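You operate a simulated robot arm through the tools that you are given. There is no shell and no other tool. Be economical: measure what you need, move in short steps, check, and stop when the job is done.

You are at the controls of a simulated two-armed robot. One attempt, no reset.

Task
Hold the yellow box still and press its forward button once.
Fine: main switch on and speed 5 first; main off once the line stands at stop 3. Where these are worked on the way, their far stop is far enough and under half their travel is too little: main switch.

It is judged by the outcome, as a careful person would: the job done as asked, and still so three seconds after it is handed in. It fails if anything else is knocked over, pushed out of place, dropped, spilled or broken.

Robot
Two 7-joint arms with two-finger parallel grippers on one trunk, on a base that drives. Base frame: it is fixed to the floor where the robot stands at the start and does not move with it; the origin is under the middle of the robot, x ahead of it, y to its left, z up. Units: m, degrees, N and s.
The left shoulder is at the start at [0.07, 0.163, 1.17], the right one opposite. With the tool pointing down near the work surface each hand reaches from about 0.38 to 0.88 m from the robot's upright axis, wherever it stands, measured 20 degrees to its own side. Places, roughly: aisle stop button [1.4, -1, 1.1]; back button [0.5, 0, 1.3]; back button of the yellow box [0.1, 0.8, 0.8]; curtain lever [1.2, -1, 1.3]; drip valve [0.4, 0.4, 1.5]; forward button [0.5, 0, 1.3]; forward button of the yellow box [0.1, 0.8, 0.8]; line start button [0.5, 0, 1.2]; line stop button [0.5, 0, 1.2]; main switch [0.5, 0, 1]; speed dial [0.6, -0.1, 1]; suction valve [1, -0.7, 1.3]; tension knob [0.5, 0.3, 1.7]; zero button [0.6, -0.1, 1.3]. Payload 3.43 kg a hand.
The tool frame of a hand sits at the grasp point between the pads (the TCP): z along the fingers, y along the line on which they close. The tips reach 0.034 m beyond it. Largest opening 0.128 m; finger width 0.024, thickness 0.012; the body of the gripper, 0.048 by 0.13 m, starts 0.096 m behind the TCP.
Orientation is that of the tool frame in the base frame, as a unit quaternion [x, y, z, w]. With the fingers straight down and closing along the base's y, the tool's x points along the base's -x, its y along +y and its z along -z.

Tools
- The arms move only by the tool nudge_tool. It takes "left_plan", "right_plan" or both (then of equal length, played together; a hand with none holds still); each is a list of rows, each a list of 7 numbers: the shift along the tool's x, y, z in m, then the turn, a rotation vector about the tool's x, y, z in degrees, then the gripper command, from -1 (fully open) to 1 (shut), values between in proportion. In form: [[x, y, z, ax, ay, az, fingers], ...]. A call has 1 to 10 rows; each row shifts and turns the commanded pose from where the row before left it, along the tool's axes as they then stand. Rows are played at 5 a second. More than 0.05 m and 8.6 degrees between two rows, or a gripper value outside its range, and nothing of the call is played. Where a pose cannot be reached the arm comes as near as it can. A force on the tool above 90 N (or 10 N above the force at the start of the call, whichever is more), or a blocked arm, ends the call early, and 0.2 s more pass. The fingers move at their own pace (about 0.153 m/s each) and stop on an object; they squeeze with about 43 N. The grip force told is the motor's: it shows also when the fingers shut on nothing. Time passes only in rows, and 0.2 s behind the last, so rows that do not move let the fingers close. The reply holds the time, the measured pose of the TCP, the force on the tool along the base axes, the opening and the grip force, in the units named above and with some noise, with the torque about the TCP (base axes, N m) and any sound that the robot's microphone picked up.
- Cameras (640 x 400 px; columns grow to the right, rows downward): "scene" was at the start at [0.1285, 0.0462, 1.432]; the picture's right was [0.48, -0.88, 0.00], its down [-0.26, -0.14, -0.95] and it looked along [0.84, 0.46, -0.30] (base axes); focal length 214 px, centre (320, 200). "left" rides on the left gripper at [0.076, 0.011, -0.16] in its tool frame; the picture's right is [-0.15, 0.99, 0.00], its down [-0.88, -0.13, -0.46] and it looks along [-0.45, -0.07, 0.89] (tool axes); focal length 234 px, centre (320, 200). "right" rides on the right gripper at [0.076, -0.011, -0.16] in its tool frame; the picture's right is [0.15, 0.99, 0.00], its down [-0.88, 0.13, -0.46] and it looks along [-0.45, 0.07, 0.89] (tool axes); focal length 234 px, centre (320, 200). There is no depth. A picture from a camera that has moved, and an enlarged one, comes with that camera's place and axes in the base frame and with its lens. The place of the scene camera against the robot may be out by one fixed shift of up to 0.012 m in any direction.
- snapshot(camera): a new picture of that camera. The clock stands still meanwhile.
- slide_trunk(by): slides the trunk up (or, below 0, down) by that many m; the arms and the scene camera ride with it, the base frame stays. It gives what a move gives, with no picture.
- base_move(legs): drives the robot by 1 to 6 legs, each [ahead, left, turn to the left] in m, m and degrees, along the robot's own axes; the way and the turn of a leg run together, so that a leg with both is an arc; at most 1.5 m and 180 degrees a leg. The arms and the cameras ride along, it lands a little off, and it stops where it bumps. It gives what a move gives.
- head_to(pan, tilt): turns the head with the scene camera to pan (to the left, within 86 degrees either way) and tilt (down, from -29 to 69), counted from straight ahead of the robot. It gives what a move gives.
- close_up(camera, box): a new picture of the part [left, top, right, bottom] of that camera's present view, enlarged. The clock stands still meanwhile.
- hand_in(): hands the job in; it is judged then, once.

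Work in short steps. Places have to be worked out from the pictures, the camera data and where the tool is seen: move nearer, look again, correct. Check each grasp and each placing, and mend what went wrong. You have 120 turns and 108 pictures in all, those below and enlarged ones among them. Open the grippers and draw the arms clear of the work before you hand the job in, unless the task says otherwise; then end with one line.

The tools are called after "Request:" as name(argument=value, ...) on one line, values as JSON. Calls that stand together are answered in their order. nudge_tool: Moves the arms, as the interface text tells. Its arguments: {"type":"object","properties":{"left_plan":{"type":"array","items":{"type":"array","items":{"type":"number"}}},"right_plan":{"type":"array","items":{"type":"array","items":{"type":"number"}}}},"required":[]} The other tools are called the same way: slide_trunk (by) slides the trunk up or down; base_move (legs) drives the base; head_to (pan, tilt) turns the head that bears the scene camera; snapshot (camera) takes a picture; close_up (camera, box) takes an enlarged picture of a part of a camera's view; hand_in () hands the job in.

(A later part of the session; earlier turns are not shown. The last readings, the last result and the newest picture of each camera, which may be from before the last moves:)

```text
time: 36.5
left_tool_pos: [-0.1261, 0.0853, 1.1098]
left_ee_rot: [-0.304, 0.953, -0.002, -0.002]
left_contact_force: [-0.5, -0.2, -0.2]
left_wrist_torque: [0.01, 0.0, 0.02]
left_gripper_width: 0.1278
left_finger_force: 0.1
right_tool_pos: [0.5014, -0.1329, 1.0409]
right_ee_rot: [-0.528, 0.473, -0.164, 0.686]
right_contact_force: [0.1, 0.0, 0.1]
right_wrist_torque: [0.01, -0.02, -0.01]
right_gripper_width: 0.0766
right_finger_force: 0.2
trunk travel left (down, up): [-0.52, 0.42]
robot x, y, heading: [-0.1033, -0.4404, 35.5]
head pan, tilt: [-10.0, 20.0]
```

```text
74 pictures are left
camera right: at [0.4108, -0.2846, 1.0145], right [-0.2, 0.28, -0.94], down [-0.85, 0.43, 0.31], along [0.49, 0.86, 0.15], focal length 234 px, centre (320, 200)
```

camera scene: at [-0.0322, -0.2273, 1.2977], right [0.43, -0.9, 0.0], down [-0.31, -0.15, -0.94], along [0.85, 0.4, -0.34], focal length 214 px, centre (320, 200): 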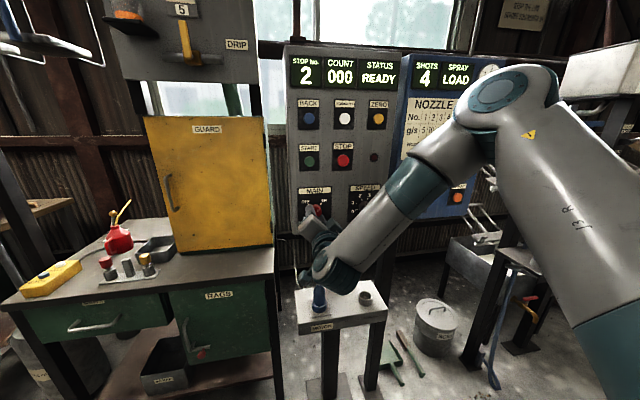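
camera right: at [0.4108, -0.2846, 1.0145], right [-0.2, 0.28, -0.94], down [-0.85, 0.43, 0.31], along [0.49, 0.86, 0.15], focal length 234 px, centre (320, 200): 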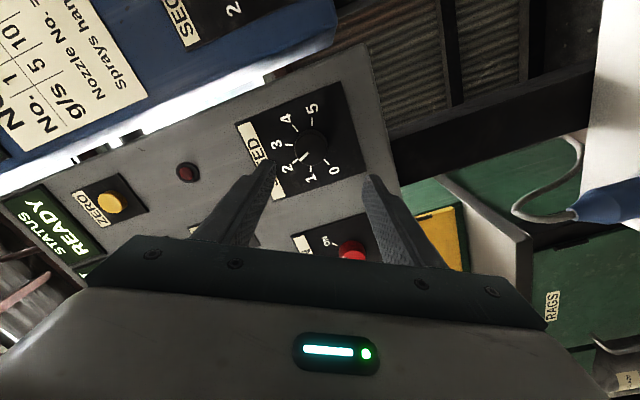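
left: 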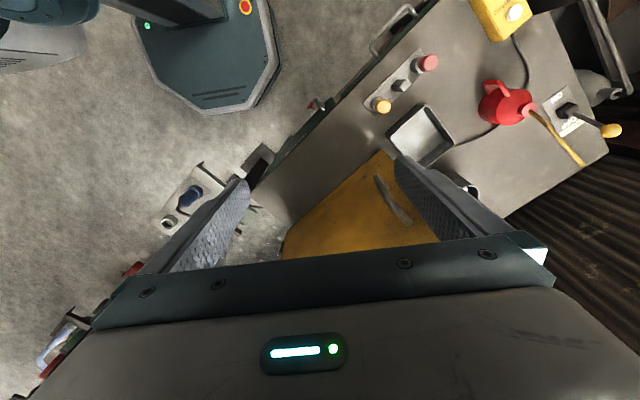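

The dial is slightly off the reference image position; I trim (+12 mm x, −9 mm y), advance 2 cm and check.

Request:
nudge_tool(right_plan=[[0.012, -0.009, 0, 0, 0, 0, -0.2], [0, 0, 0.023, 0, 0, 0, -0.2], [0, 0, 0, 0, 0, 0, -0.2]])

Request:
close_up(camera="right", box=[220, 90, 420, 250])

```text
time: 37.3
left_tool_pos: [-0.1254, 0.0845, 1.109]
left_ee_rot: [-0.303, 0.953, -0.002, 0.0]
left_contact_force: [0.6, 0.2, -0.5]
left_wrist_torque: [0.01, 0.03, -0.02]
left_gripper_width: 0.1279
left_finger_force: 0.1
right_tool_pos: [0.5285, -0.1334, 1.0427]
right_ee_rot: [-0.528, 0.473, -0.161, 0.687]
right_contact_force: [0.8, -0.6, 0.5]
right_wrist_torque: [-0.01, 0.01, 0.02]
right_gripper_width: 0.0768
right_finger_force: 0.0
trunk travel left (down, up): [-0.52, 0.42]
robot x, y, heading: [-0.1039, -0.4337, 34.9]
head pan, tilt: [-10.0, 20.0]
```

```text
2.50 times, centred on (320, 170) of right
camera zoom: at [0.4384, -0.2848, 1.0171], right [-0.2, 0.28, -0.94], down [-0.85, 0.43, 0.31], along [0.49, 0.86, 0.15], focal length 585 px, centre (320, 275)
```

zoom: 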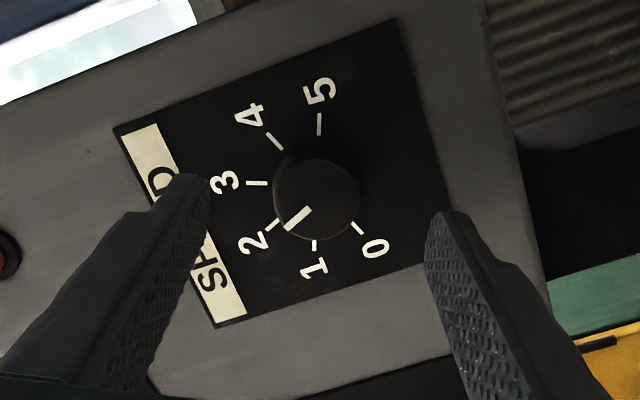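

The view is square: marks are 45° apart, the pointer stands exactly at 2, so 135° clockwise brings it to 5. The knob is centred within a few mm; I advance to the gripping depth and close.

Request:
nudge_tool(right_plan=[[-0.002, 0, 0.017, 0, 0, 0, -0.2], [0, 0, 0.016, 0, 0, 0, -0.2], [0, 0, 0, 0, 0, 0, -0.2], [0, 0, 0, 0, 0, 0, 0.5], [0, 0, 0, 0, 0, 0, 1], [0, 0, 0, 0, 0, 0, 1]])

Request:
close_up(camera="right", box=[220, 90, 420, 250])

```text
time: 38.7
left_tool_pos: [-0.1256, 0.0851, 1.1111]
left_ee_rot: [-0.303, 0.953, -0.002, -0.001]
left_contact_force: [0.3, 0.1, -0.8]
left_wrist_torque: [-0.04, -0.01, 0.0]
left_gripper_width: 0.1281
left_finger_force: 0.0
right_tool_pos: [0.5539, -0.1127, 1.045]
right_ee_rot: [-0.527, 0.475, -0.166, 0.685]
right_contact_force: [4.3, 0.9, 7.8]
right_wrist_torque: [0.1, -0.13, -0.2]
right_gripper_width: 0.0346
right_finger_force: 45.3
trunk travel left (down, up): [-0.52, 0.42]
robot x, y, heading: [-0.1059, -0.4392, 35.2]
head pan, tilt: [-10.0, 20.0]
```

```text
2.50 times, centred on (320, 170) of right
camera zoom: at [0.4624, -0.2628, 1.0201], right [-0.2, 0.28, -0.94], down [-0.85, 0.43, 0.31], along [0.49, 0.86, 0.15], focal length 585 px, centre (320, 275)
```

zoom: 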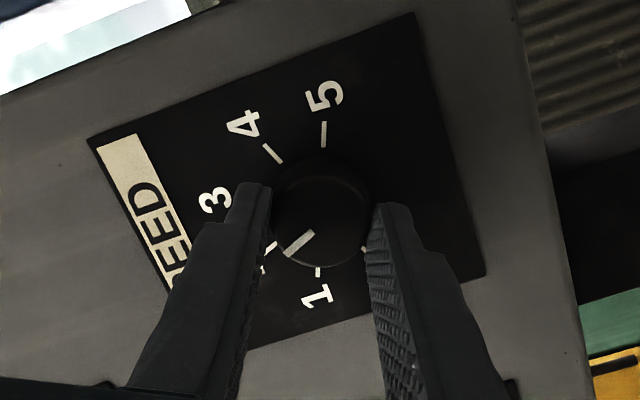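

Gripped; the knob is about 4 mm toward +x, so I recentre, re-close and start turning clockwise.

Request:
nudge_tool(right_plan=[[0, 0, 0, 0, 0, 0, 0.3], [0.004, 0, 0, 0, 0, 0, 0.3], [0, 0, 0, 0, 0, 0, 1], [0, 0, 0, 0, 0, 0, 1], [0, 0, 0, 0, 0, 8.5, 1], [0, 0, 0, 0, 0, 8.5, 1], [0, 0, 0, 0, 0, 8.5, 1], [0, 0, 0, 0, 0, 8.5, 1], [0, 0, 0, 0, 0, 8.5, 1], [0, 0, 0, 0, 0, 8.5, 1]])

Request:
close_up(camera="right", box=[220, 90, 420, 250])

```text
time: 40.9
left_tool_pos: [-0.1257, 0.0851, 1.1106]
left_ee_rot: [-0.303, 0.953, -0.002, -0.002]
left_contact_force: [-0.1, -0.2, -0.2]
left_wrist_torque: [-0.02, -0.03, -0.01]
left_gripper_width: 0.1279
left_finger_force: 0.0
right_tool_pos: [0.5539, -0.1147, 1.045]
right_ee_rot: [-0.27, 0.657, 0.147, 0.688]
right_contact_force: [10.4, 0.2, 8.6]
right_wrist_torque: [-0.29, 0.37, -0.14]
right_gripper_width: 0.034
right_finger_force: 44.9
right hand out of reach, approached as far as the arm can: row 2
trunk travel left (down, up): [-0.52, 0.42]
robot x, y, heading: [-0.1069, -0.4363, 35.6]
head pan, tilt: [-10.0, 20.0]
```

```text
2.50 times, centred on (320, 170) of right
camera zoom: at [0.4347, -0.2261, 0.9729], right [-0.54, 0.78, -0.32], down [-0.53, -0.02, 0.85], along [0.65, 0.63, 0.42], focal length 585 px, centre (320, 275)
```

zoom: 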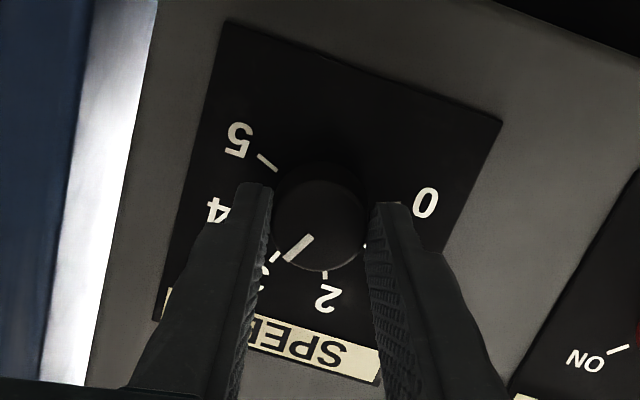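

The dial turns with the hand (pointer near 3). I continue about 86°.

Request:
nudge_tool(right_plan=[[0, 0, 0, 0, 0, 8.5, 1], [0, 0, 0, 0, 0, 8.5, 1], [0, 0, 0, 0, 0, 8.5, 1], [0, 0, 0, 0, 0, 8.5, 1], [0, 0, 0, 0, 0, 8.5, 1], [0, 0, 0, 0, 0, 8.5, 1], [0, 0, 0, 0, 0, 8.5, 1], [0, 0, 0, 0, 0, 8.5, 1], [0, 0, 0, 0, 0, 8.5, 1], [0, 0, 0, 0, 0, 0, 1]])

Request:
close_up(camera="right", box=[220, 90, 420, 250])

```text
time: 43.1
left_tool_pos: [-0.1264, 0.0844, 1.1109]
left_ee_rot: [-0.303, 0.953, -0.002, -0.001]
left_contact_force: [-0.2, -0.4, -0.3]
left_wrist_torque: [-0.04, 0.02, 0.0]
left_gripper_width: 0.1281
left_finger_force: 0.0
right_tool_pos: [0.5524, -0.1133, 1.0457]
right_ee_rot: [0.194, 0.684, 0.541, 0.449]
right_contact_force: [1.2, 0.7, 5.8]
right_wrist_torque: [-0.03, 0.0, 0.96]
right_gripper_width: 0.0338
right_finger_force: 45.0
trunk travel left (down, up): [-0.52, 0.42]
robot x, y, heading: [-0.1073, -0.4378, 35.2]
head pan, tilt: [-10.0, 20.0]
```

```text
2.50 times, centred on (320, 170) of right
camera zoom: at [0.3833, -0.1516, 1.0047], right [-0.3, 0.44, 0.85], down [0.05, -0.88, 0.48], along [0.95, 0.19, 0.24], focal length 585 px, centre (320, 275)
```

zoom: 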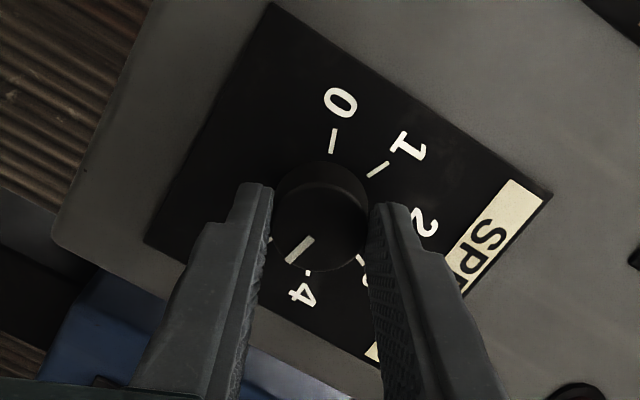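

The pointer is a few degrees short of 5; I add the last 7.5°, then look.

Request:
nudge_tool(right_plan=[[0, 0, 0, 0, 0, 7.5, 1], [0, 0, 0, 0, 0, 0, 1]])

Request:
nudge_tool(right_plan=[[0, 0, 0, 0, 0, 0, 0.3], [0, 0, 0, 0, 0, 0, 0], [0, 0, -0.025, 0, 0, 0, 0], [0, 0, -0.035, 0, 0, 0, 0], [0, 0, -0.03, 0, 0, 0, 0], [0, 0, 0, 0, 0, 0, 0]])

Request:
close_up(camera="right", box=[220, 50, 420, 210])

Request:
snapshot(camera="scene")

```text
time: 43.7
left_tool_pos: [-0.1265, 0.0856, 1.1104]
left_ee_rot: [-0.303, 0.953, -0.001, -0.001]
left_contact_force: [0.3, -0.3, 0.2]
left_wrist_torque: [0.07, 0.03, -0.03]
left_gripper_width: 0.1278
left_finger_force: 0.1
right_tool_pos: [0.5522, -0.1129, 1.0452]
right_ee_rot: [0.238, 0.67, 0.569, 0.414]
right_contact_force: [-1.0, 0.6, 6.1]
right_wrist_torque: [0.06, -0.04, 0.78]
right_gripper_width: 0.0336
right_finger_force: 44.8
trunk travel left (down, up): [-0.52, 0.42]
robot x, y, heading: [-0.1037, -0.4392, 35.0]
head pan, tilt: [-10.0, 20.0]
```

```text
time: 45.1
left_tool_pos: [-0.1258, 0.0864, 1.1101]
left_ee_rot: [-0.303, 0.953, -0.001, 0.0]
left_contact_force: [-0.1, 0.4, 0.4]
left_wrist_torque: [-0.01, 0.0, 0.02]
left_gripper_width: 0.1282
left_finger_force: 0.0
right_tool_pos: [0.4792, -0.1639, 1.0439]
right_ee_rot: [0.235, 0.669, 0.571, 0.413]
right_contact_force: [-0.5, 0.1, -0.6]
right_wrist_torque: [0.01, 0.0, -0.01]
right_gripper_width: 0.0641
right_finger_force: 0.0
trunk travel left (down, up): [-0.52, 0.42]
robot x, y, heading: [-0.1057, -0.4367, 35.3]
head pan, tilt: [-10.0, 20.0]
```

```text
2.50 times, centred on (320, 130) of right
camera zoom: at [0.3082, -0.1992, 1.013], right [-0.24, 0.35, 0.91], down [0.09, -0.92, 0.38], along [0.97, 0.17, 0.19], focal length 585 px, centre (320, 375)
```

zoom: 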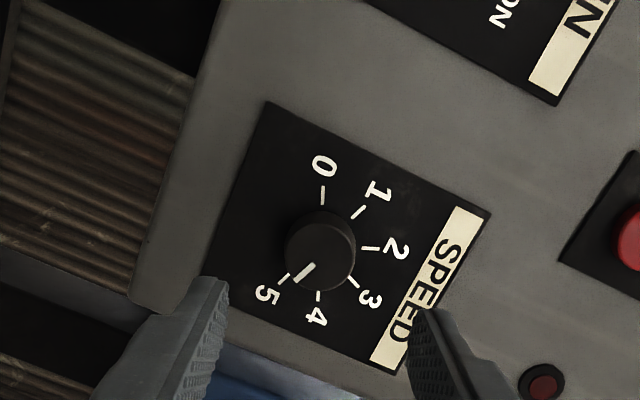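

```text
68 pictures are left
camera scene: at [0.0168, -0.3662, 1.2976], right [0.43, -0.9, 0.0], down [-0.31, -0.15, -0.94], along [0.85, 0.4, -0.34], focal length 214 px, centre (320, 200)
```

scene: 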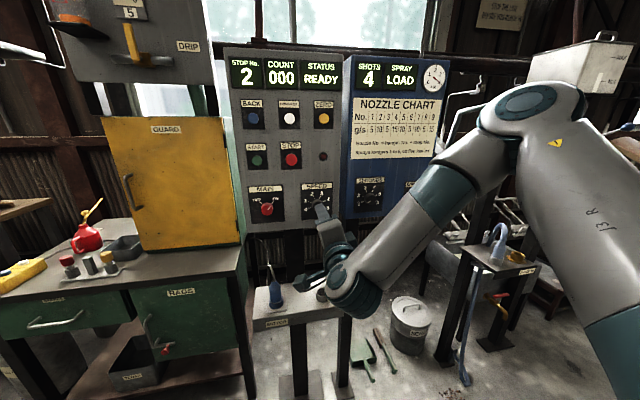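

Speed pointer now lines up with 5 and the display still reads stop 2, READY. Next is the yellow box at the bench's left end: I first bring the right hand back to a compact, down-pointing pose for driving.

Request:
nudge_tool(right_plan=[[0, 0, -0.01, 0, 0, -8.1, -0.2], [0, 0, -0.01, 0, 0, -8.1, -0.2], [0, 0, 0, 0, 0, -8.1, 0], [0, 0, 0, 0, 0, -8.1, 0], [0, 0, 0, 0, 0, -8.1, 0], [0, 0, 0, 0, 0, -8.1, 0], [0, 0, 0, 0, 0, -8.1, 0], [0, 0, 0, 0, 0, -8.1, 0], [0, 0, 0, 0, 0, -8.1, 0], [0, 0, 0, 0, 8.5, 0, 0]])

Request:
nudge_tool(right_plan=[[-0.01, 0, 0, 0, 8.5, 0, 0], [-0.01, 0, 0, 0, 8.5, 0, 0], [-0.01, 0, 0, 0, 8.5, 0, 0], [-0.01, 0, 0, 0, 8.5, 0, 0], [-0.01, 0, 0, 0, 8.5, 0, 0.5], [0, 0, 0, 0, 8.5, 0, 0.5], [0, 0, 0, 0, 8.5, 0, 1], [0, 0, 0, 0, 8.5, 0, 1], [0, 0, 0, 0, 8.5, 0, 1], [0, 0, 0, 0, 5, 0, 1]])

```text
time: 47.3
left_tool_pos: [-0.1257, 0.0837, 1.1121]
left_ee_rot: [-0.303, 0.953, 0.0, -0.001]
left_contact_force: [0.6, -0.2, 0.2]
left_wrist_torque: [0.02, -0.01, -0.01]
left_gripper_width: 0.128
left_finger_force: 0.1
right_tool_pos: [0.4631, -0.1794, 1.0448]
right_ee_rot: [-0.224, 0.725, 0.198, 0.62]
right_contact_force: [-0.8, -1.0, -0.4]
right_wrist_torque: [0.0, 0.01, 0.01]
right_gripper_width: 0.0642
right_finger_force: 0.1
trunk travel left (down, up): [-0.52, 0.42]
robot x, y, heading: [-0.1031, -0.4388, 35.5]
head pan, tilt: [-10.0, 20.0]
```

```text
time: 49.5
left_tool_pos: [-0.1248, 0.0857, 1.11]
left_ee_rot: [-0.302, 0.953, -0.001, -0.002]
left_contact_force: [-0.7, -0.1, 0.3]
left_wrist_torque: [0.0, 0.01, 0.0]
left_gripper_width: 0.1279
left_finger_force: 0.0
right_tool_pos: [0.481, -0.1662, 1.0886]
right_ee_rot: [-0.299, 0.954, 0.004, -0.005]
right_contact_force: [1.0, 0.1, 1.0]
right_wrist_torque: [0.01, 0.01, 0.0]
right_gripper_width: 0.0001
right_finger_force: 33.3
trunk travel left (down, up): [-0.52, 0.42]
robot x, y, heading: [-0.101, -0.4312, 35.1]
head pan, tilt: [-10.0, 20.0]
```

I pull the right hand in toward the body, drive left along the bench in two legs, and look at the bench.

Request:
nudge_tool(right_plan=[[0.04, 0, 0, 0, 0, 0, 1], [0.04, 0, 0, 0, 0, 0, 1], [0.04, 0, 0, 0, 0, 0, 1], [0.04, 0, 0, 0, 0, 0, 1], [0.03, 0, 0, 0, 0, 0, 1]])

Request:
base_move(legs=[[0, 0.5, 0]])

Request:
head_to(pan=30, tilt=30)

Request:
snapshot(camera="scene")

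```text
time: 50.7
left_tool_pos: [-0.1254, 0.0864, 1.1105]
left_ee_rot: [-0.303, 0.953, -0.001, 0.0]
left_contact_force: [0.3, -0.7, -0.5]
left_wrist_torque: [-0.01, -0.01, -0.02]
left_gripper_width: 0.1283
left_finger_force: 0.1
right_tool_pos: [0.3282, -0.2723, 1.0915]
right_ee_rot: [-0.299, 0.954, 0.004, -0.004]
right_contact_force: [-0.2, -0.2, -0.6]
right_wrist_torque: [0.05, -0.01, 0.02]
right_gripper_width: 0.0
right_finger_force: 33.1
trunk travel left (down, up): [-0.52, 0.42]
robot x, y, heading: [-0.1058, -0.4394, 35.3]
head pan, tilt: [-10.0, 20.0]
```

```text
time: 53.6
left_tool_pos: [-0.4198, 0.4828, 1.1107]
left_ee_rot: [-0.309, 0.951, -0.001, -0.001]
left_contact_force: [-0.1, -0.8, -0.3]
left_wrist_torque: [-0.02, 0.01, -0.01]
left_gripper_width: 0.1283
left_finger_force: 0.0
right_tool_pos: [0.0402, 0.1327, 1.0913]
right_ee_rot: [-0.307, 0.952, 0.004, -0.004]
right_contact_force: [0.5, 0.7, 0.0]
right_wrist_torque: [0.01, -0.02, -0.01]
right_gripper_width: 0.0
right_finger_force: 32.6
trunk travel left (down, up): [-0.52, 0.42]
robot x, y, heading: [-0.3907, -0.0372, 36.4]
head pan, tilt: [-10.0, 20.0]
```

```text
time: 54.7
left_tool_pos: [-0.4189, 0.4835, 1.1109]
left_ee_rot: [-0.31, 0.951, -0.001, -0.001]
left_contact_force: [-1.5, -0.3, -0.2]
left_wrist_torque: [0.04, 0.0, -0.02]
left_gripper_width: 0.128
left_finger_force: 0.1
right_tool_pos: [0.0391, 0.1325, 1.0907]
right_ee_rot: [-0.306, 0.952, 0.004, -0.004]
right_contact_force: [-0.7, 0.8, 0.2]
right_wrist_torque: [0.01, -0.02, -0.04]
right_gripper_width: 0.0001
right_finger_force: 33.3
trunk travel left (down, up): [-0.52, 0.42]
robot x, y, heading: [-0.3903, -0.038, 36.2]
head pan, tilt: [30.0, 30.0]
```

```text
67 pictures are left
camera scene: at [-0.3169, 0.0756, 1.2815], right [0.91, -0.41, 0.0], down [-0.2, -0.46, -0.87], along [0.35, 0.79, -0.5], focal length 214 px, centre (320, 200)
```

scene: 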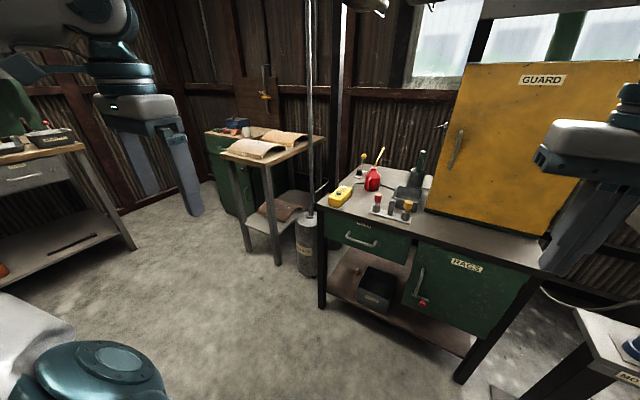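

The yellow box sits at the bench's left end, its forward button near (0.14, 0.82, 0.84). I drive left until it is straight ahead, then partway forward, keeping off the bench edge (n≈0.45) and the pole.

Request:
base_move(legs=[[0, 0.39, -1.2], [0.3, 0, 0]])

Request:
head_to(pan=0, tilt=50)

Request:
snapshot(camera="scene")

```text
time: 58.8
left_tool_pos: [-0.392, 0.9721, 1.1106]
left_ee_rot: [-0.297, 0.955, -0.001, -0.002]
left_contact_force: [-0.2, 0.7, -0.3]
left_wrist_torque: [-0.05, 0.02, 0.01]
left_gripper_width: 0.1279
left_finger_force: 0.0
right_tool_pos: [0.0592, 0.6085, 1.0912]
right_ee_rot: [-0.293, 0.956, 0.005, -0.004]
right_contact_force: [-0.8, 0.6, -0.5]
right_wrist_torque: [-0.05, -0.04, 0.0]
right_gripper_width: 0.0
right_finger_force: 33.9
trunk travel left (down, up): [-0.52, 0.42]
robot x, y, heading: [-0.3771, 0.4513, 34.5]
head pan, tilt: [30.0, 30.0]
```

```text
time: 59.7
left_tool_pos: [-0.3913, 0.9732, 1.1108]
left_ee_rot: [-0.297, 0.955, -0.001, -0.001]
left_contact_force: [0.1, 0.4, -0.3]
left_wrist_torque: [-0.01, -0.03, -0.01]
left_gripper_width: 0.128
left_finger_force: 0.1
right_tool_pos: [0.0576, 0.6095, 1.0916]
right_ee_rot: [-0.294, 0.956, 0.004, -0.004]
right_contact_force: [-0.5, -0.2, 0.1]
right_wrist_torque: [0.02, -0.02, 0.0]
right_gripper_width: 0.0
right_finger_force: 33.3
trunk travel left (down, up): [-0.52, 0.42]
robot x, y, heading: [-0.376, 0.4515, 34.7]
head pan, tilt: [0.0, 50.0]
```

```text
66 pictures are left
camera scene: at [-0.2754, 0.5237, 1.252], right [0.57, -0.82, 0.0], down [-0.63, -0.43, -0.64], along [0.53, 0.37, -0.77], focal length 214 px, centre (320, 200)
```

scene: 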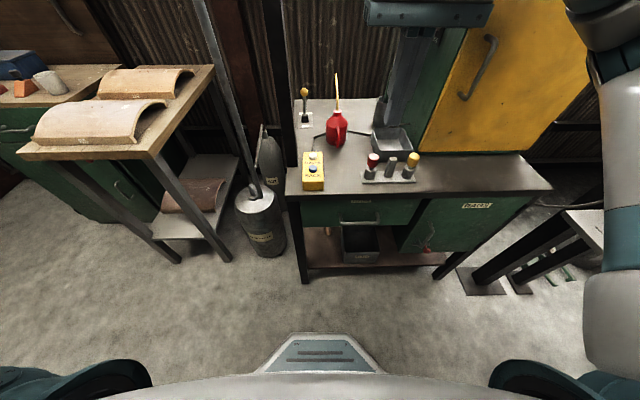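

The box is straight ahead. I enlarge it for accurate location and orientation.

Request:
close_up(camera="scene", box=[270, 120, 370, 210])

```text
4.44 times, centred on (320, 165) of scene
camera zoom: at [-0.2754, 0.5237, 1.252], right [0.57, -0.82, 0.0], down [-0.63, -0.43, -0.64], along [0.53, 0.37, -0.77], focal length 953 px, centre (320, 356)
```

zoom: 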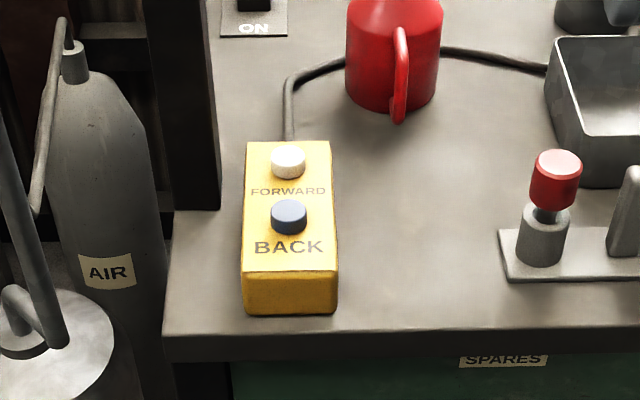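

Box: about 13×6×3.7 cm, top at z≈0.833, aligned with the bench; FORWARD at n≈0.585, BACK at n≈0.533, lateral≈−0.604. A post stands just left of the far end, so the left hand will grip the near end leaning back, and the right will press leaning in from the right. I bring the left hand over and move the right aside.

Request:
nudge_tool(left_plan=[[-0.015, -0.0417, 0.008, 0, 0, 0, -1], [-0.015, -0.0417, 0.008, 0, 0, 0, -1], [-0.015, -0.0417, 0.008, 0, 0, 0, -1], [-0.015, -0.0417, 0.008, 0, 0, 0, -1], [-0.015, -0.0417, 0.008, 0, 0, 0, -1], [-0.015, -0.0417, 0.008, 0, 0, 0, -1], [-0.015, -0.0417, 0.008, 0, 0, 0, -1], [-0.015, -0.0417, 0.008, 0, 0, 0, -1], [-0.015, -0.0417, 0.008, 0, 0, 0, -1], [-0.015, -0.0417, 0.008, 0, 0, 0, -1]], right_plan=[[-0.005, -0.04, 0, 0, 0, 0, 1], [-0.005, -0.04, 0, 0, 0, 0, 1], [-0.005, -0.04, 0, 0, 0, 0, 1], [-0.005, -0.04, 0, 0, 0, 0, 1], [-0.005, -0.04, 0, 0, 0, 0, 1], [-0.005, 0, 0, -8, 0, 0, 1], [-0.005, 0, 0, -8, 0, 0, 1], [-0.005, 0, 0, -8, 0, 0, 1], [-0.005, 0, 0, -8, 0, 0, 1], [-0.005, 0, 0, -8, 0, 0, 1]])

Request:
nudge_tool(left_plan=[[0, 0, 0, 0, -8, 0, -1], [0, 0, 0, 0, -8, 0, -1], [0, 0, 0, 0, -8, 0, -1], [0, 0, 0, 0, -8, 0, -1], [0, 0, 0, 0, -8, 0, -1], [0, 0, 0, 0, 0, 0, -1]])

Request:
snapshot(camera="left")

Request:
snapshot(camera="scene")

```text
time: 61.9
left_tool_pos: [-0.1025, 0.7726, 1.0471]
left_ee_rot: [-0.297, 0.955, -0.001, 0.001]
left_contact_force: [0.0, -1.2, 0.3]
left_wrist_torque: [0.05, -0.01, -0.03]
left_gripper_width: 0.1282
left_finger_force: 0.0
left hand out of reach, approached as far as the arm can: row 8, 9, 10
right_tool_pos: [0.2111, 0.4693, 1.0895]
right_ee_rot: [-0.274, 0.896, 0.333, -0.104]
right_contact_force: [0.8, -0.8, -0.3]
right_wrist_torque: [0.03, -0.01, -0.04]
right_gripper_width: 0.0003
right_finger_force: 33.3
trunk travel left (down, up): [-0.52, 0.42]
robot x, y, heading: [-0.3786, 0.4498, 34.6]
head pan, tilt: [0.0, 50.0]
```

```text
time: 63.3
left_tool_pos: [-0.0928, 0.8006, 1.059]
left_ee_rot: [-0.279, 0.898, 0.101, 0.325]
left_contact_force: [0.7, -0.3, 0.3]
left_wrist_torque: [-0.01, 0.04, 0.0]
left_gripper_width: 0.128
left_finger_force: 0.1
left hand out of reach, approached as far as the arm can: row 4, 5
right_tool_pos: [0.2112, 0.4705, 1.0896]
right_ee_rot: [-0.273, 0.897, 0.332, -0.104]
right_contact_force: [0.2, 0.0, 0.0]
right_wrist_torque: [0.03, -0.03, 0.0]
right_gripper_width: 0.0
right_finger_force: 32.9
trunk travel left (down, up): [-0.52, 0.42]
robot x, y, heading: [-0.3773, 0.4524, 34.6]
head pan, tilt: [0.0, 50.0]
```

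```text
64 pictures are left
camera left: at [-0.2324, 0.7184, 1.1339], right [-0.47, 0.88, 0.09], down [0.39, 0.11, 0.91], along [0.79, 0.47, -0.39], focal length 234 px, centre (320, 200)
```

left: 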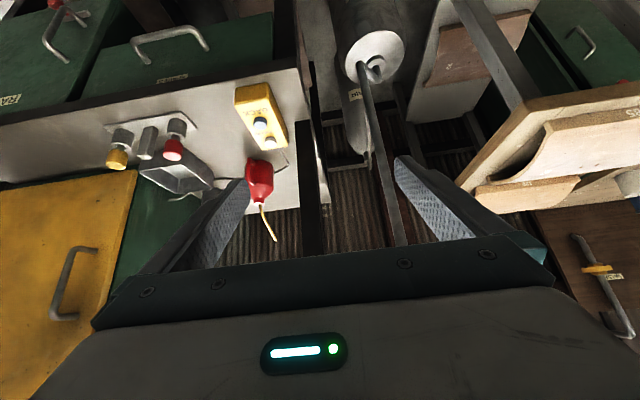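

```text
63 pictures are left
camera scene: at [-0.2752, 0.523, 1.252], right [0.57, -0.82, 0.0], down [-0.63, -0.43, -0.64], along [0.53, 0.36, -0.77], focal length 214 px, centre (320, 200)
```

scene: 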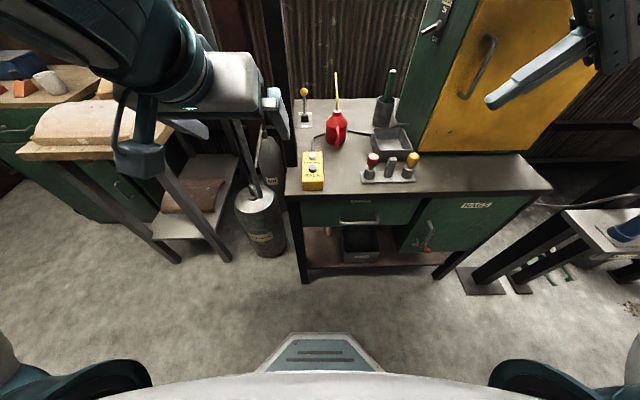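

The left hand is leaning 40° as wanted, at n≈0.38, z 1.06. I move it diagonally down-forward and right to hover above the box's near end.

Request:
nudge_tool(left_plan=[[0, -0.0208, 0.042, 0, 0, 0, -1], [0, -0.0208, 0.042, 0, 0, 0, -1], [0, -0.0208, 0.042, 0, 0, 0, -1], [0, -0.0208, 0.042, 0, 0, 0, -1], [0, -0.0208, 0.03, 0, 0, 0, -1], [0, 0, 0, 0, 0, 0, -1]])

Request:
snapshot(camera="left")

Request:
snapshot(camera="scene")

```text
time: 64.7
left_tool_pos: [-0.0284, 0.8315, 0.9916]
left_ee_rot: [-0.28, 0.898, 0.101, 0.326]
left_contact_force: [-0.9, 0.8, 0.0]
left_wrist_torque: [-0.04, -0.01, -0.02]
left_gripper_width: 0.1281
left_finger_force: 0.1
left hand out of reach, approached as far as the arm can: row 1, 2, 3, 4, 5
right_tool_pos: [0.212, 0.4712, 1.0891]
right_ee_rot: [-0.274, 0.897, 0.33, -0.104]
right_contact_force: [0.4, 0.8, 0.7]
right_wrist_torque: [-0.03, 0.01, 0.02]
right_gripper_width: 0.0
right_finger_force: 32.9
trunk travel left (down, up): [-0.52, 0.42]
robot x, y, heading: [-0.3731, 0.4503, 34.4]
head pan, tilt: [0.0, 50.0]
```

```text
62 pictures are left
camera left: at [-0.1685, 0.7486, 1.065], right [-0.47, 0.88, 0.09], down [0.39, 0.11, 0.91], along [0.79, 0.46, -0.4], focal length 234 px, centre (320, 200)
```

left: 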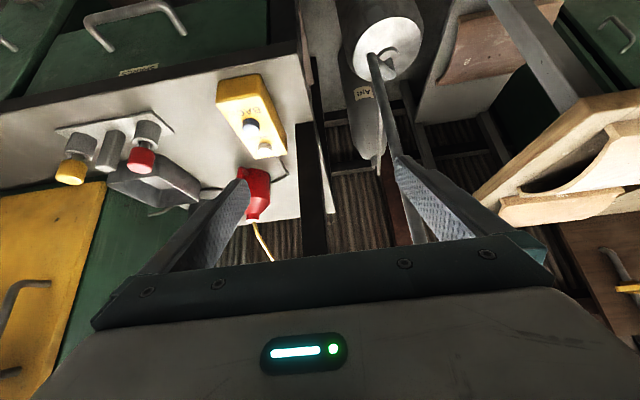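

```text
61 pictures are left
camera scene: at [-0.2748, 0.5239, 1.2519], right [0.57, -0.82, 0.0], down [-0.63, -0.43, -0.64], along [0.53, 0.36, -0.77], focal length 214 px, centre (320, 200)
```

scene: 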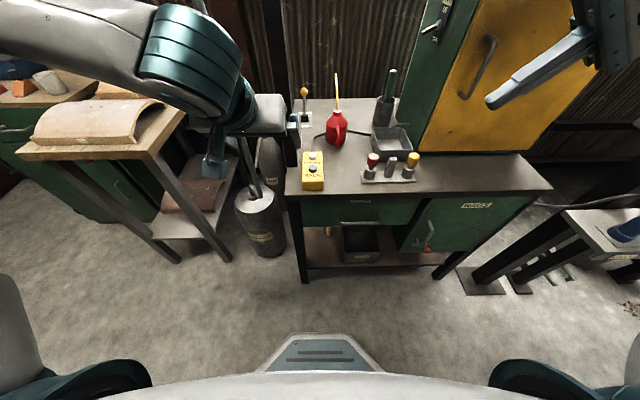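

The left arm is at its limit reaching inward so close. I shift the base 10 cm right and 8 cm back and reduce the lean to 20°, which is easier for the wrist.

Request:
base_move(legs=[[-0.08, -0.1, 0.5]])

Request:
nudge_tool(left_plan=[[0, 0, 0, 0, 7, 0, -1], [0, 0, 0, 0, 7, 0, -1], [0, 0, 0, 0, 6, 0, -1], [0, 0, 0, 0, 0, 0, -1]])

```text
time: 66.0
left_tool_pos: [-0.0411, 0.7051, 0.9905]
left_ee_rot: [-0.284, 0.896, 0.103, 0.325]
left_contact_force: [-0.6, -0.4, 0.8]
left_wrist_torque: [0.02, -0.01, -0.01]
left_gripper_width: 0.128
left_finger_force: 0.0
right_tool_pos: [0.2019, 0.3478, 1.089]
right_ee_rot: [-0.277, 0.896, 0.33, -0.105]
right_contact_force: [0.7, 0.4, 0.6]
right_wrist_torque: [0.01, 0.02, 0.02]
right_gripper_width: 0.0002
right_finger_force: 33.0
trunk travel left (down, up): [-0.52, 0.42]
robot x, y, heading: [-0.3836, 0.3243, 35.2]
head pan, tilt: [0.0, 50.0]
```

```text
time: 67.0
left_tool_pos: [-0.041, 0.7042, 0.9901]
left_ee_rot: [-0.296, 0.94, 0.051, 0.165]
left_contact_force: [0.1, 0.3, -0.5]
left_wrist_torque: [0.06, -0.03, -0.02]
left_gripper_width: 0.1277
left_finger_force: 0.1
right_tool_pos: [0.2008, 0.3484, 1.09]
right_ee_rot: [-0.278, 0.896, 0.331, -0.105]
right_contact_force: [-0.1, 0.2, -0.1]
right_wrist_torque: [-0.01, 0.0, 0.0]
right_gripper_width: 0.0
right_finger_force: 33.2
trunk travel left (down, up): [-0.52, 0.42]
robot x, y, heading: [-0.3882, 0.3257, 35.1]
head pan, tilt: [0.0, 50.0]
```

No reach warning now. I move the left hand forward and down to hover over the box's near end.

Request:
nudge_tool(left_plan=[[-0.026, 0.001, 0.0335, 0, 0, 0, -1], [-0.026, 0.001, 0.0335, 0, 0, 0, -1], [-0.026, 0.001, 0.0335, 0, 0, 0, -1], [-0.026, 0.001, 0.0335, 0, 0, 0, -1], [0, 0, 0, 0, 0, 0, -1]])

Request:
snapshot(camera="left")

Request:
snapshot(camera="scene")

```text
time: 68.2
left_tool_pos: [0.0527, 0.8018, 0.9145]
left_ee_rot: [-0.296, 0.939, 0.051, 0.166]
left_contact_force: [0.4, 0.2, 0.6]
left_wrist_torque: [0.04, 0.01, -0.02]
left_gripper_width: 0.1281
left_finger_force: 0.0
left hand out of reach, approached as far as the arm can: row 3, 4
right_tool_pos: [0.201, 0.3475, 1.0895]
right_ee_rot: [-0.277, 0.896, 0.331, -0.105]
right_contact_force: [0.7, -0.5, -0.7]
right_wrist_torque: [-0.01, -0.01, 0.0]
right_gripper_width: 0.0
right_finger_force: 32.9
trunk travel left (down, up): [-0.52, 0.42]
robot x, y, heading: [-0.3874, 0.3256, 34.8]
head pan, tilt: [0.0, 50.0]
```

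```text
60 pictures are left
camera left: at [-0.058, 0.7391, 1.0403], right [-0.45, 0.89, 0.05], down [0.62, 0.28, 0.73], along [0.64, 0.36, -0.68], focal length 234 px, centre (320, 200)
```

left: 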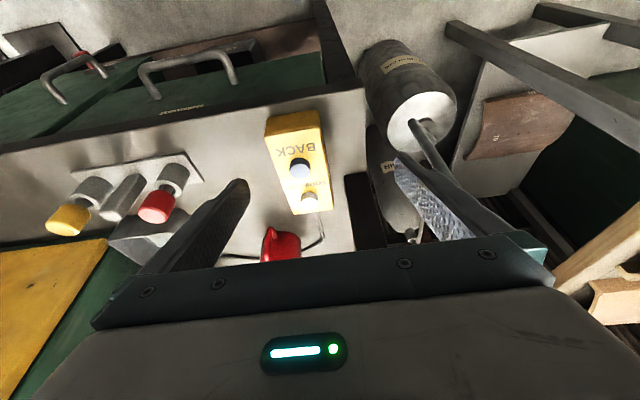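

```text
59 pictures are left
camera scene: at [-0.2856, 0.3959, 1.2521], right [0.57, -0.82, 0.0], down [-0.63, -0.44, -0.64], along [0.53, 0.37, -0.77], focal length 214 px, centre (320, 200)
```

scene: 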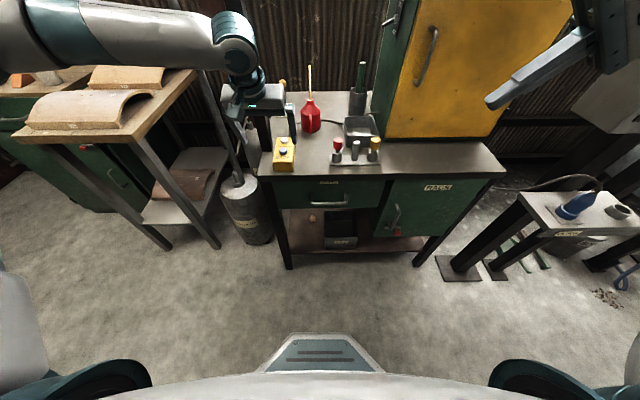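

Still about 2 cm short of the box centreline. I shift the base another 8 cm right to give the left arm comfortable reach (tips are above the box top).

Request:
base_move(legs=[[0, -0.08, 0]])

Request:
nudge_tool(left_plan=[[0, 0.014, 0, 0, 0, 0, -1], [0, 0.014, 0, 0, 0, 0, -1], [0, 0.014, 0, 0, 0, 0, -1], [0, 0.014, 0, 0, 0, 0, -1], [0, 0, 0, 0, 0, 0, -1]])

Request:
snapshot(camera="left")

Request:
close_up(camera="scene", box=[190, 60, 390, 210])

```text
time: 69.3
left_tool_pos: [0.0992, 0.734, 0.9159]
left_ee_rot: [-0.295, 0.94, 0.049, 0.165]
left_contact_force: [-0.4, 0.0, -0.1]
left_wrist_torque: [0.01, -0.01, 0.0]
left_gripper_width: 0.1279
left_finger_force: 0.0
right_tool_pos: [0.2494, 0.2796, 1.0885]
right_ee_rot: [-0.278, 0.895, 0.332, -0.105]
right_contact_force: [1.0, -0.3, -0.1]
right_wrist_torque: [0.04, 0.04, -0.01]
right_gripper_width: 0.0
right_finger_force: 32.3
trunk travel left (down, up): [-0.52, 0.42]
robot x, y, heading: [-0.342, 0.2611, 35.0]
head pan, tilt: [0.0, 50.0]
```

```text
time: 70.5
left_tool_pos: [0.0679, 0.7811, 0.9142]
left_ee_rot: [-0.296, 0.939, 0.051, 0.165]
left_contact_force: [-0.8, -0.4, 0.5]
left_wrist_torque: [0.0, -0.01, 0.01]
left_gripper_width: 0.1283
left_finger_force: 0.0
right_tool_pos: [0.2493, 0.2809, 1.0894]
right_ee_rot: [-0.277, 0.896, 0.331, -0.105]
right_contact_force: [-0.9, -0.8, 1.2]
right_wrist_torque: [-0.02, 0.0, 0.03]
right_gripper_width: 0.0
right_finger_force: 33.7
trunk travel left (down, up): [-0.52, 0.42]
robot x, y, heading: [-0.3403, 0.2569, 34.9]
head pan, tilt: [0.0, 50.0]
```

```text
58 pictures are left
camera left: at [-0.0423, 0.7189, 1.0397], right [-0.45, 0.89, 0.05], down [0.62, 0.28, 0.73], along [0.64, 0.36, -0.68], focal length 234 px, centre (320, 200)
```

left: 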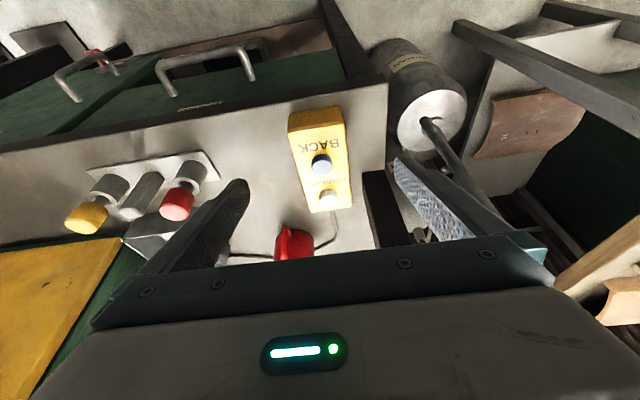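

```text
2.67 times, centred on (290, 135) of scene
camera zoom: at [-0.2384, 0.33, 1.2519], right [0.57, -0.82, 0.0], down [-0.63, -0.44, -0.64], along [0.53, 0.37, -0.77], focal length 572 px, centre (400, 373)
```

zoom: 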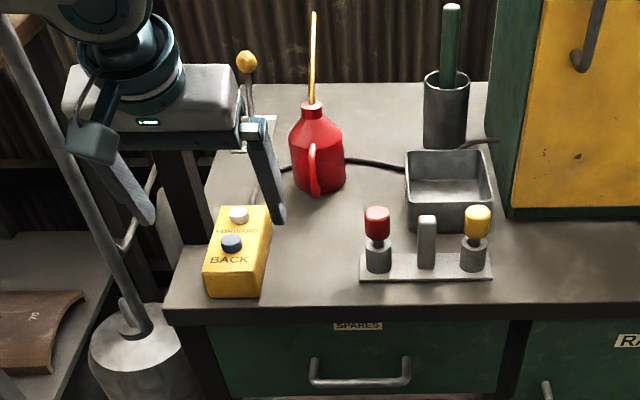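

The hand is centred on the box (lateral −0.600 vs box −0.601) and unrestricted. I descend straight down with the fingers straddling the near end, stopping just above the bench.

Request:
nudge_tool(left_plan=[[0.007, 0, 0.019, 0, 0, 0, -1], [0.007, 0, 0.019, 0, 0, 0, -1], [0.006, 0, 0.017, 0, 0, 0, -1], [0, 0, 0, 0, 0, 0, -1]])

Request:
snapshot(camera="left")

Request:
close_up(camera="scene", box=[190, 60, 390, 210])

```text
time: 71.5
left_tool_pos: [0.0667, 0.7799, 0.8568]
left_ee_rot: [-0.296, 0.94, 0.05, 0.165]
left_contact_force: [1.0, 0.1, -0.7]
left_wrist_torque: [0.01, 0.03, 0.02]
left_gripper_width: 0.128
left_finger_force: 0.1
right_tool_pos: [0.2469, 0.2802, 1.0892]
right_ee_rot: [-0.277, 0.896, 0.331, -0.105]
right_contact_force: [-0.4, -0.7, -0.2]
right_wrist_torque: [-0.03, 0.0, -0.01]
right_gripper_width: 0.0
right_finger_force: 33.0
trunk travel left (down, up): [-0.52, 0.42]
robot x, y, heading: [-0.3413, 0.2593, 34.7]
head pan, tilt: [0.0, 50.0]
```

```text
56 pictures are left
camera left: at [-0.043, 0.7178, 0.9817], right [-0.45, 0.89, 0.05], down [0.62, 0.28, 0.73], along [0.64, 0.36, -0.68], focal length 234 px, centre (320, 200)
```

left: 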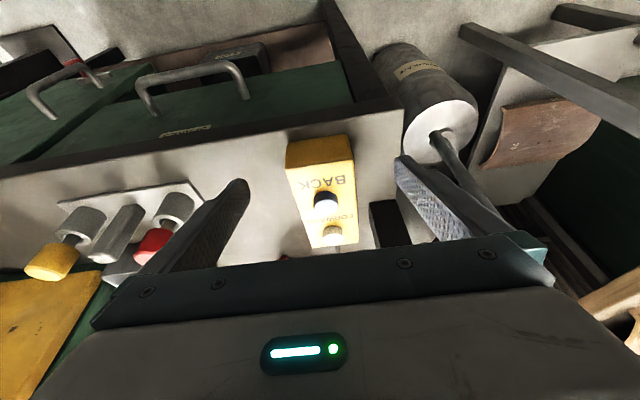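

```text
2.67 times, centred on (290, 135) of scene
camera zoom: at [-0.2388, 0.3298, 1.252], right [0.57, -0.82, 0.0], down [-0.63, -0.44, -0.64], along [0.53, 0.37, -0.77], focal length 572 px, centre (400, 373)
```

zoom: 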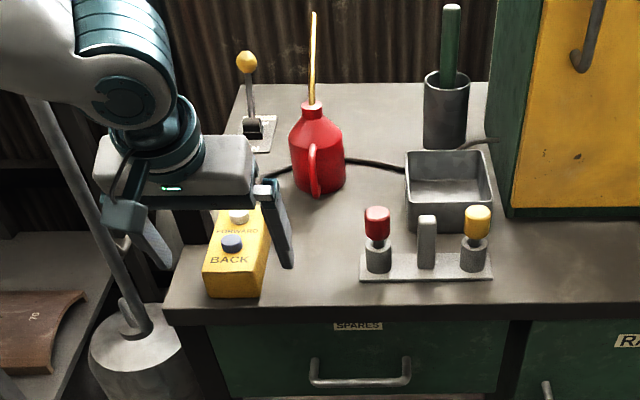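

Fingers straddle the box, within 3 mm of centred. I trim 3 mm left, lower 1.8 cm and close gently.

Request:
nudge_tool(left_plan=[[0.003, 0.003, 0.008, 0, 0, 0, -1], [0.003, 0, 0.009, 0, 0, 0, -1], [0, 0, 0, 0, 0, 0, -1]])

Request:
nudge_tool(left_plan=[[0, 0, 0, 0, 0, 0, -0.4], [0, 0, 0, 0, 0, 0, -0.2], [0, 0, 0, 0, 0, 0, 0], [0, 0, 0, 0, 0, 0, 0.1], [0, 0, 0, 0, 0, 0, 0.3], [0, 0, 0, 0, 0, 0, 1], [0, 0, 0, 0, 0, 0, 1]])

Request:
snapshot(camera="left")

Request:
close_up(camera="scene", box=[190, 60, 390, 210])

```text
time: 72.3
left_tool_pos: [0.0659, 0.783, 0.8391]
left_ee_rot: [-0.295, 0.94, 0.049, 0.166]
left_contact_force: [-0.2, 0.2, 0.1]
left_wrist_torque: [-0.02, 0.03, 0.0]
left_gripper_width: 0.1279
left_finger_force: 0.0
right_tool_pos: [0.2489, 0.2807, 1.0893]
right_ee_rot: [-0.278, 0.896, 0.33, -0.105]
right_contact_force: [0.3, 0.3, -0.5]
right_wrist_torque: [0.03, -0.01, -0.02]
right_gripper_width: 0.0003
right_finger_force: 32.8
trunk travel left (down, up): [-0.52, 0.42]
robot x, y, heading: [-0.3385, 0.2557, 35.1]
head pan, tilt: [0.0, 50.0]
```

```text
time: 73.9
left_tool_pos: [0.0665, 0.7838, 0.8388]
left_ee_rot: [-0.296, 0.939, 0.049, 0.166]
left_contact_force: [0.0, -0.2, 0.1]
left_wrist_torque: [-0.06, 0.0, 0.08]
left_gripper_width: 0.0614
left_finger_force: 42.9
right_tool_pos: [0.2486, 0.2803, 1.0883]
right_ee_rot: [-0.278, 0.896, 0.33, -0.106]
right_contact_force: [-0.3, 0.3, 1.2]
right_wrist_torque: [0.02, 0.03, 0.0]
right_gripper_width: 0.0
right_finger_force: 32.9
trunk travel left (down, up): [-0.52, 0.42]
robot x, y, heading: [-0.3393, 0.258, 34.9]
head pan, tilt: [0.0, 50.0]
```

```text
54 pictures are left
camera left: at [-0.045, 0.7204, 0.9637], right [-0.45, 0.89, 0.05], down [0.62, 0.28, 0.73], along [0.64, 0.36, -0.68], focal length 234 px, centre (320, 200)
```

left: 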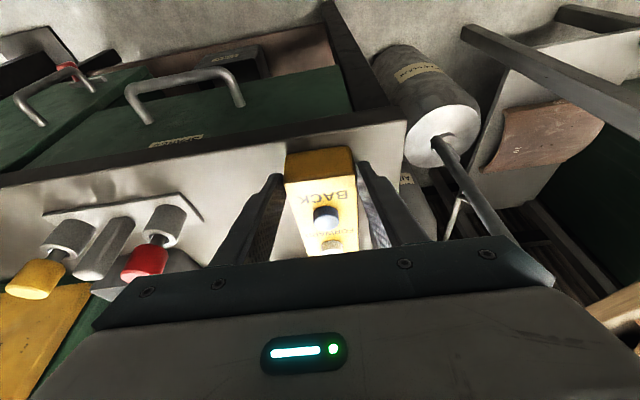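

```text
2.67 times, centred on (290, 135) of scene
camera zoom: at [-0.2386, 0.3299, 1.252], right [0.57, -0.82, 0.0], down [-0.63, -0.44, -0.64], along [0.53, 0.37, -0.77], focal length 572 px, centre (400, 373)
```

zoom: 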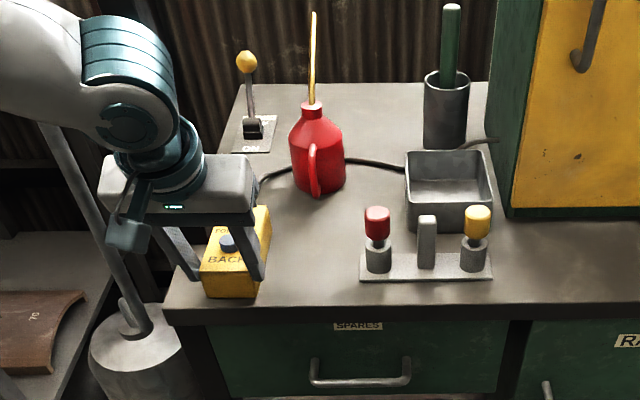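

The box is held (61 mm) and hasn't shifted. Now I bring the right hand over, leaning about 33° from the right, staying high above the bench items.

Request:
nudge_tool(right_plan=[[0, 0, 0, 7, 0, 0, 1], [-0.0111, 0.0349, 0.028, 0, 0, 0, 1], [-0.0111, 0.0349, 0.028, 0, 0, 0, 1], [-0.0111, 0.0349, 0.028, 0, 0, 0, 1], [-0.0111, 0.0349, 0.028, 0, 0, 0, 1], [-0.0111, 0.0349, 0.028, 0, 0, 0, 1], [-0.0111, 0.0349, 0.028, 0, 0, 0, 1], [-0.0111, 0.0349, 0.028, 0, 0, 0, 1], [0, 0, 0, 0, 0, 0, 1]])

Request:
snapshot(camera="scene")

```text
time: 75.9
left_tool_pos: [0.0654, 0.7819, 0.8392]
left_ee_rot: [-0.296, 0.939, 0.051, 0.166]
left_contact_force: [-0.2, -0.2, 0.6]
left_wrist_torque: [0.0, -0.15, 0.0]
left_gripper_width: 0.0613
left_finger_force: 42.8
right_tool_pos: [0.1339, 0.5804, 1.0601]
right_ee_rot: [-0.283, 0.914, 0.276, -0.088]
right_contact_force: [0.3, 0.1, -0.3]
right_wrist_torque: [0.02, 0.0, 0.03]
right_gripper_width: 0.0001
right_finger_force: 33.4
trunk travel left (down, up): [-0.52, 0.42]
robot x, y, heading: [-0.3427, 0.2582, 35.0]
head pan, tilt: [0.0, 50.0]
```

```text
52 pictures are left
camera scene: at [-0.2383, 0.3293, 1.2519], right [0.57, -0.82, 0.0], down [-0.63, -0.44, -0.64], along [0.53, 0.37, -0.77], focal length 214 px, centre (320, 200)
```

scene: 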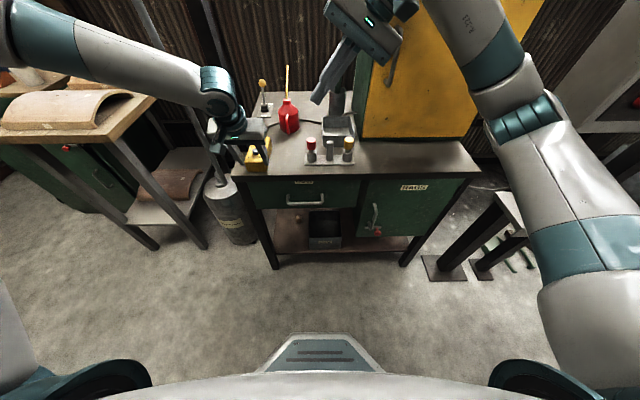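

Clear so far. Continue to an intermediate hover up and right of the forward button.

Request:
nudge_tool(right_plan=[[-0.029, 0.0173, 0.0255, 0, 0, 0, 1], [-0.029, 0.0173, 0.0255, 0, 0, 0, 1], [-0.029, 0.0173, 0.0255, 0, 0, 0, 1], [-0.029, 0.0173, 0.0255, 0, 0, 0, 1], [-0.029, 0.0173, 0.0255, 0, 0, 0, 1], [0, 0, 0, 0, 0, 0, 1]])

Request:
snapshot(camera="right")

Request:
close_up(camera="scene", box=[190, 40, 410, 205])

```text
time: 77.3
left_tool_pos: [0.0658, 0.7818, 0.8375]
left_ee_rot: [-0.295, 0.94, 0.05, 0.165]
left_contact_force: [-0.6, -1.4, 1.9]
left_wrist_torque: [-0.07, -0.12, 0.07]
left_gripper_width: 0.0612
left_finger_force: 42.8
right_tool_pos: [0.1745, 0.779, 1.0031]
right_ee_rot: [-0.282, 0.915, 0.275, -0.087]
right_contact_force: [0.5, -0.6, -0.1]
right_wrist_torque: [0.03, 0.02, -0.01]
right_gripper_width: 0.0
right_finger_force: 32.9
trunk travel left (down, up): [-0.52, 0.42]
robot x, y, heading: [-0.3392, 0.258, 35.0]
head pan, tilt: [0.0, 50.0]
```

```text
51 pictures are left
camera right: at [0.1669, 0.6561, 1.1299], right [-0.58, 0.6, 0.55], down [0.81, 0.38, 0.45], along [0.06, 0.71, -0.71], focal length 234 px, centre (320, 200)
```

right: 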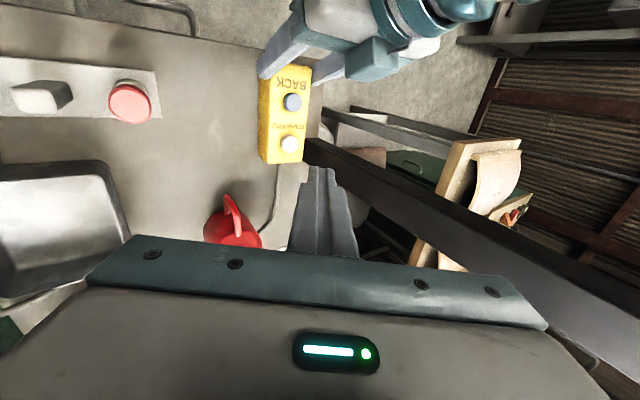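

```text
2.42 times, centred on (300, 122) of scene
camera zoom: at [-0.2382, 0.3294, 1.2519], right [0.57, -0.82, 0.0], down [-0.63, -0.44, -0.64], along [0.53, 0.37, -0.77], focal length 520 px, centre (368, 388)
```

zoom: 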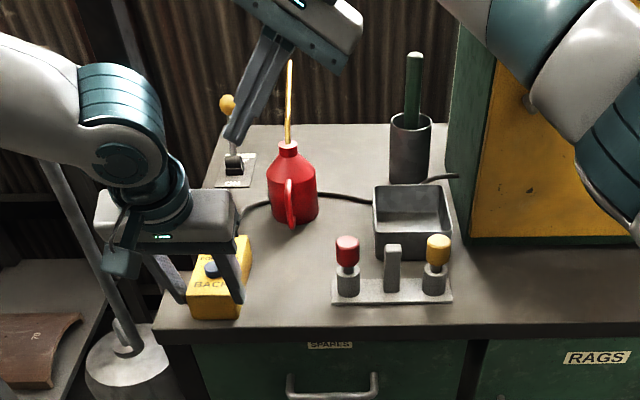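

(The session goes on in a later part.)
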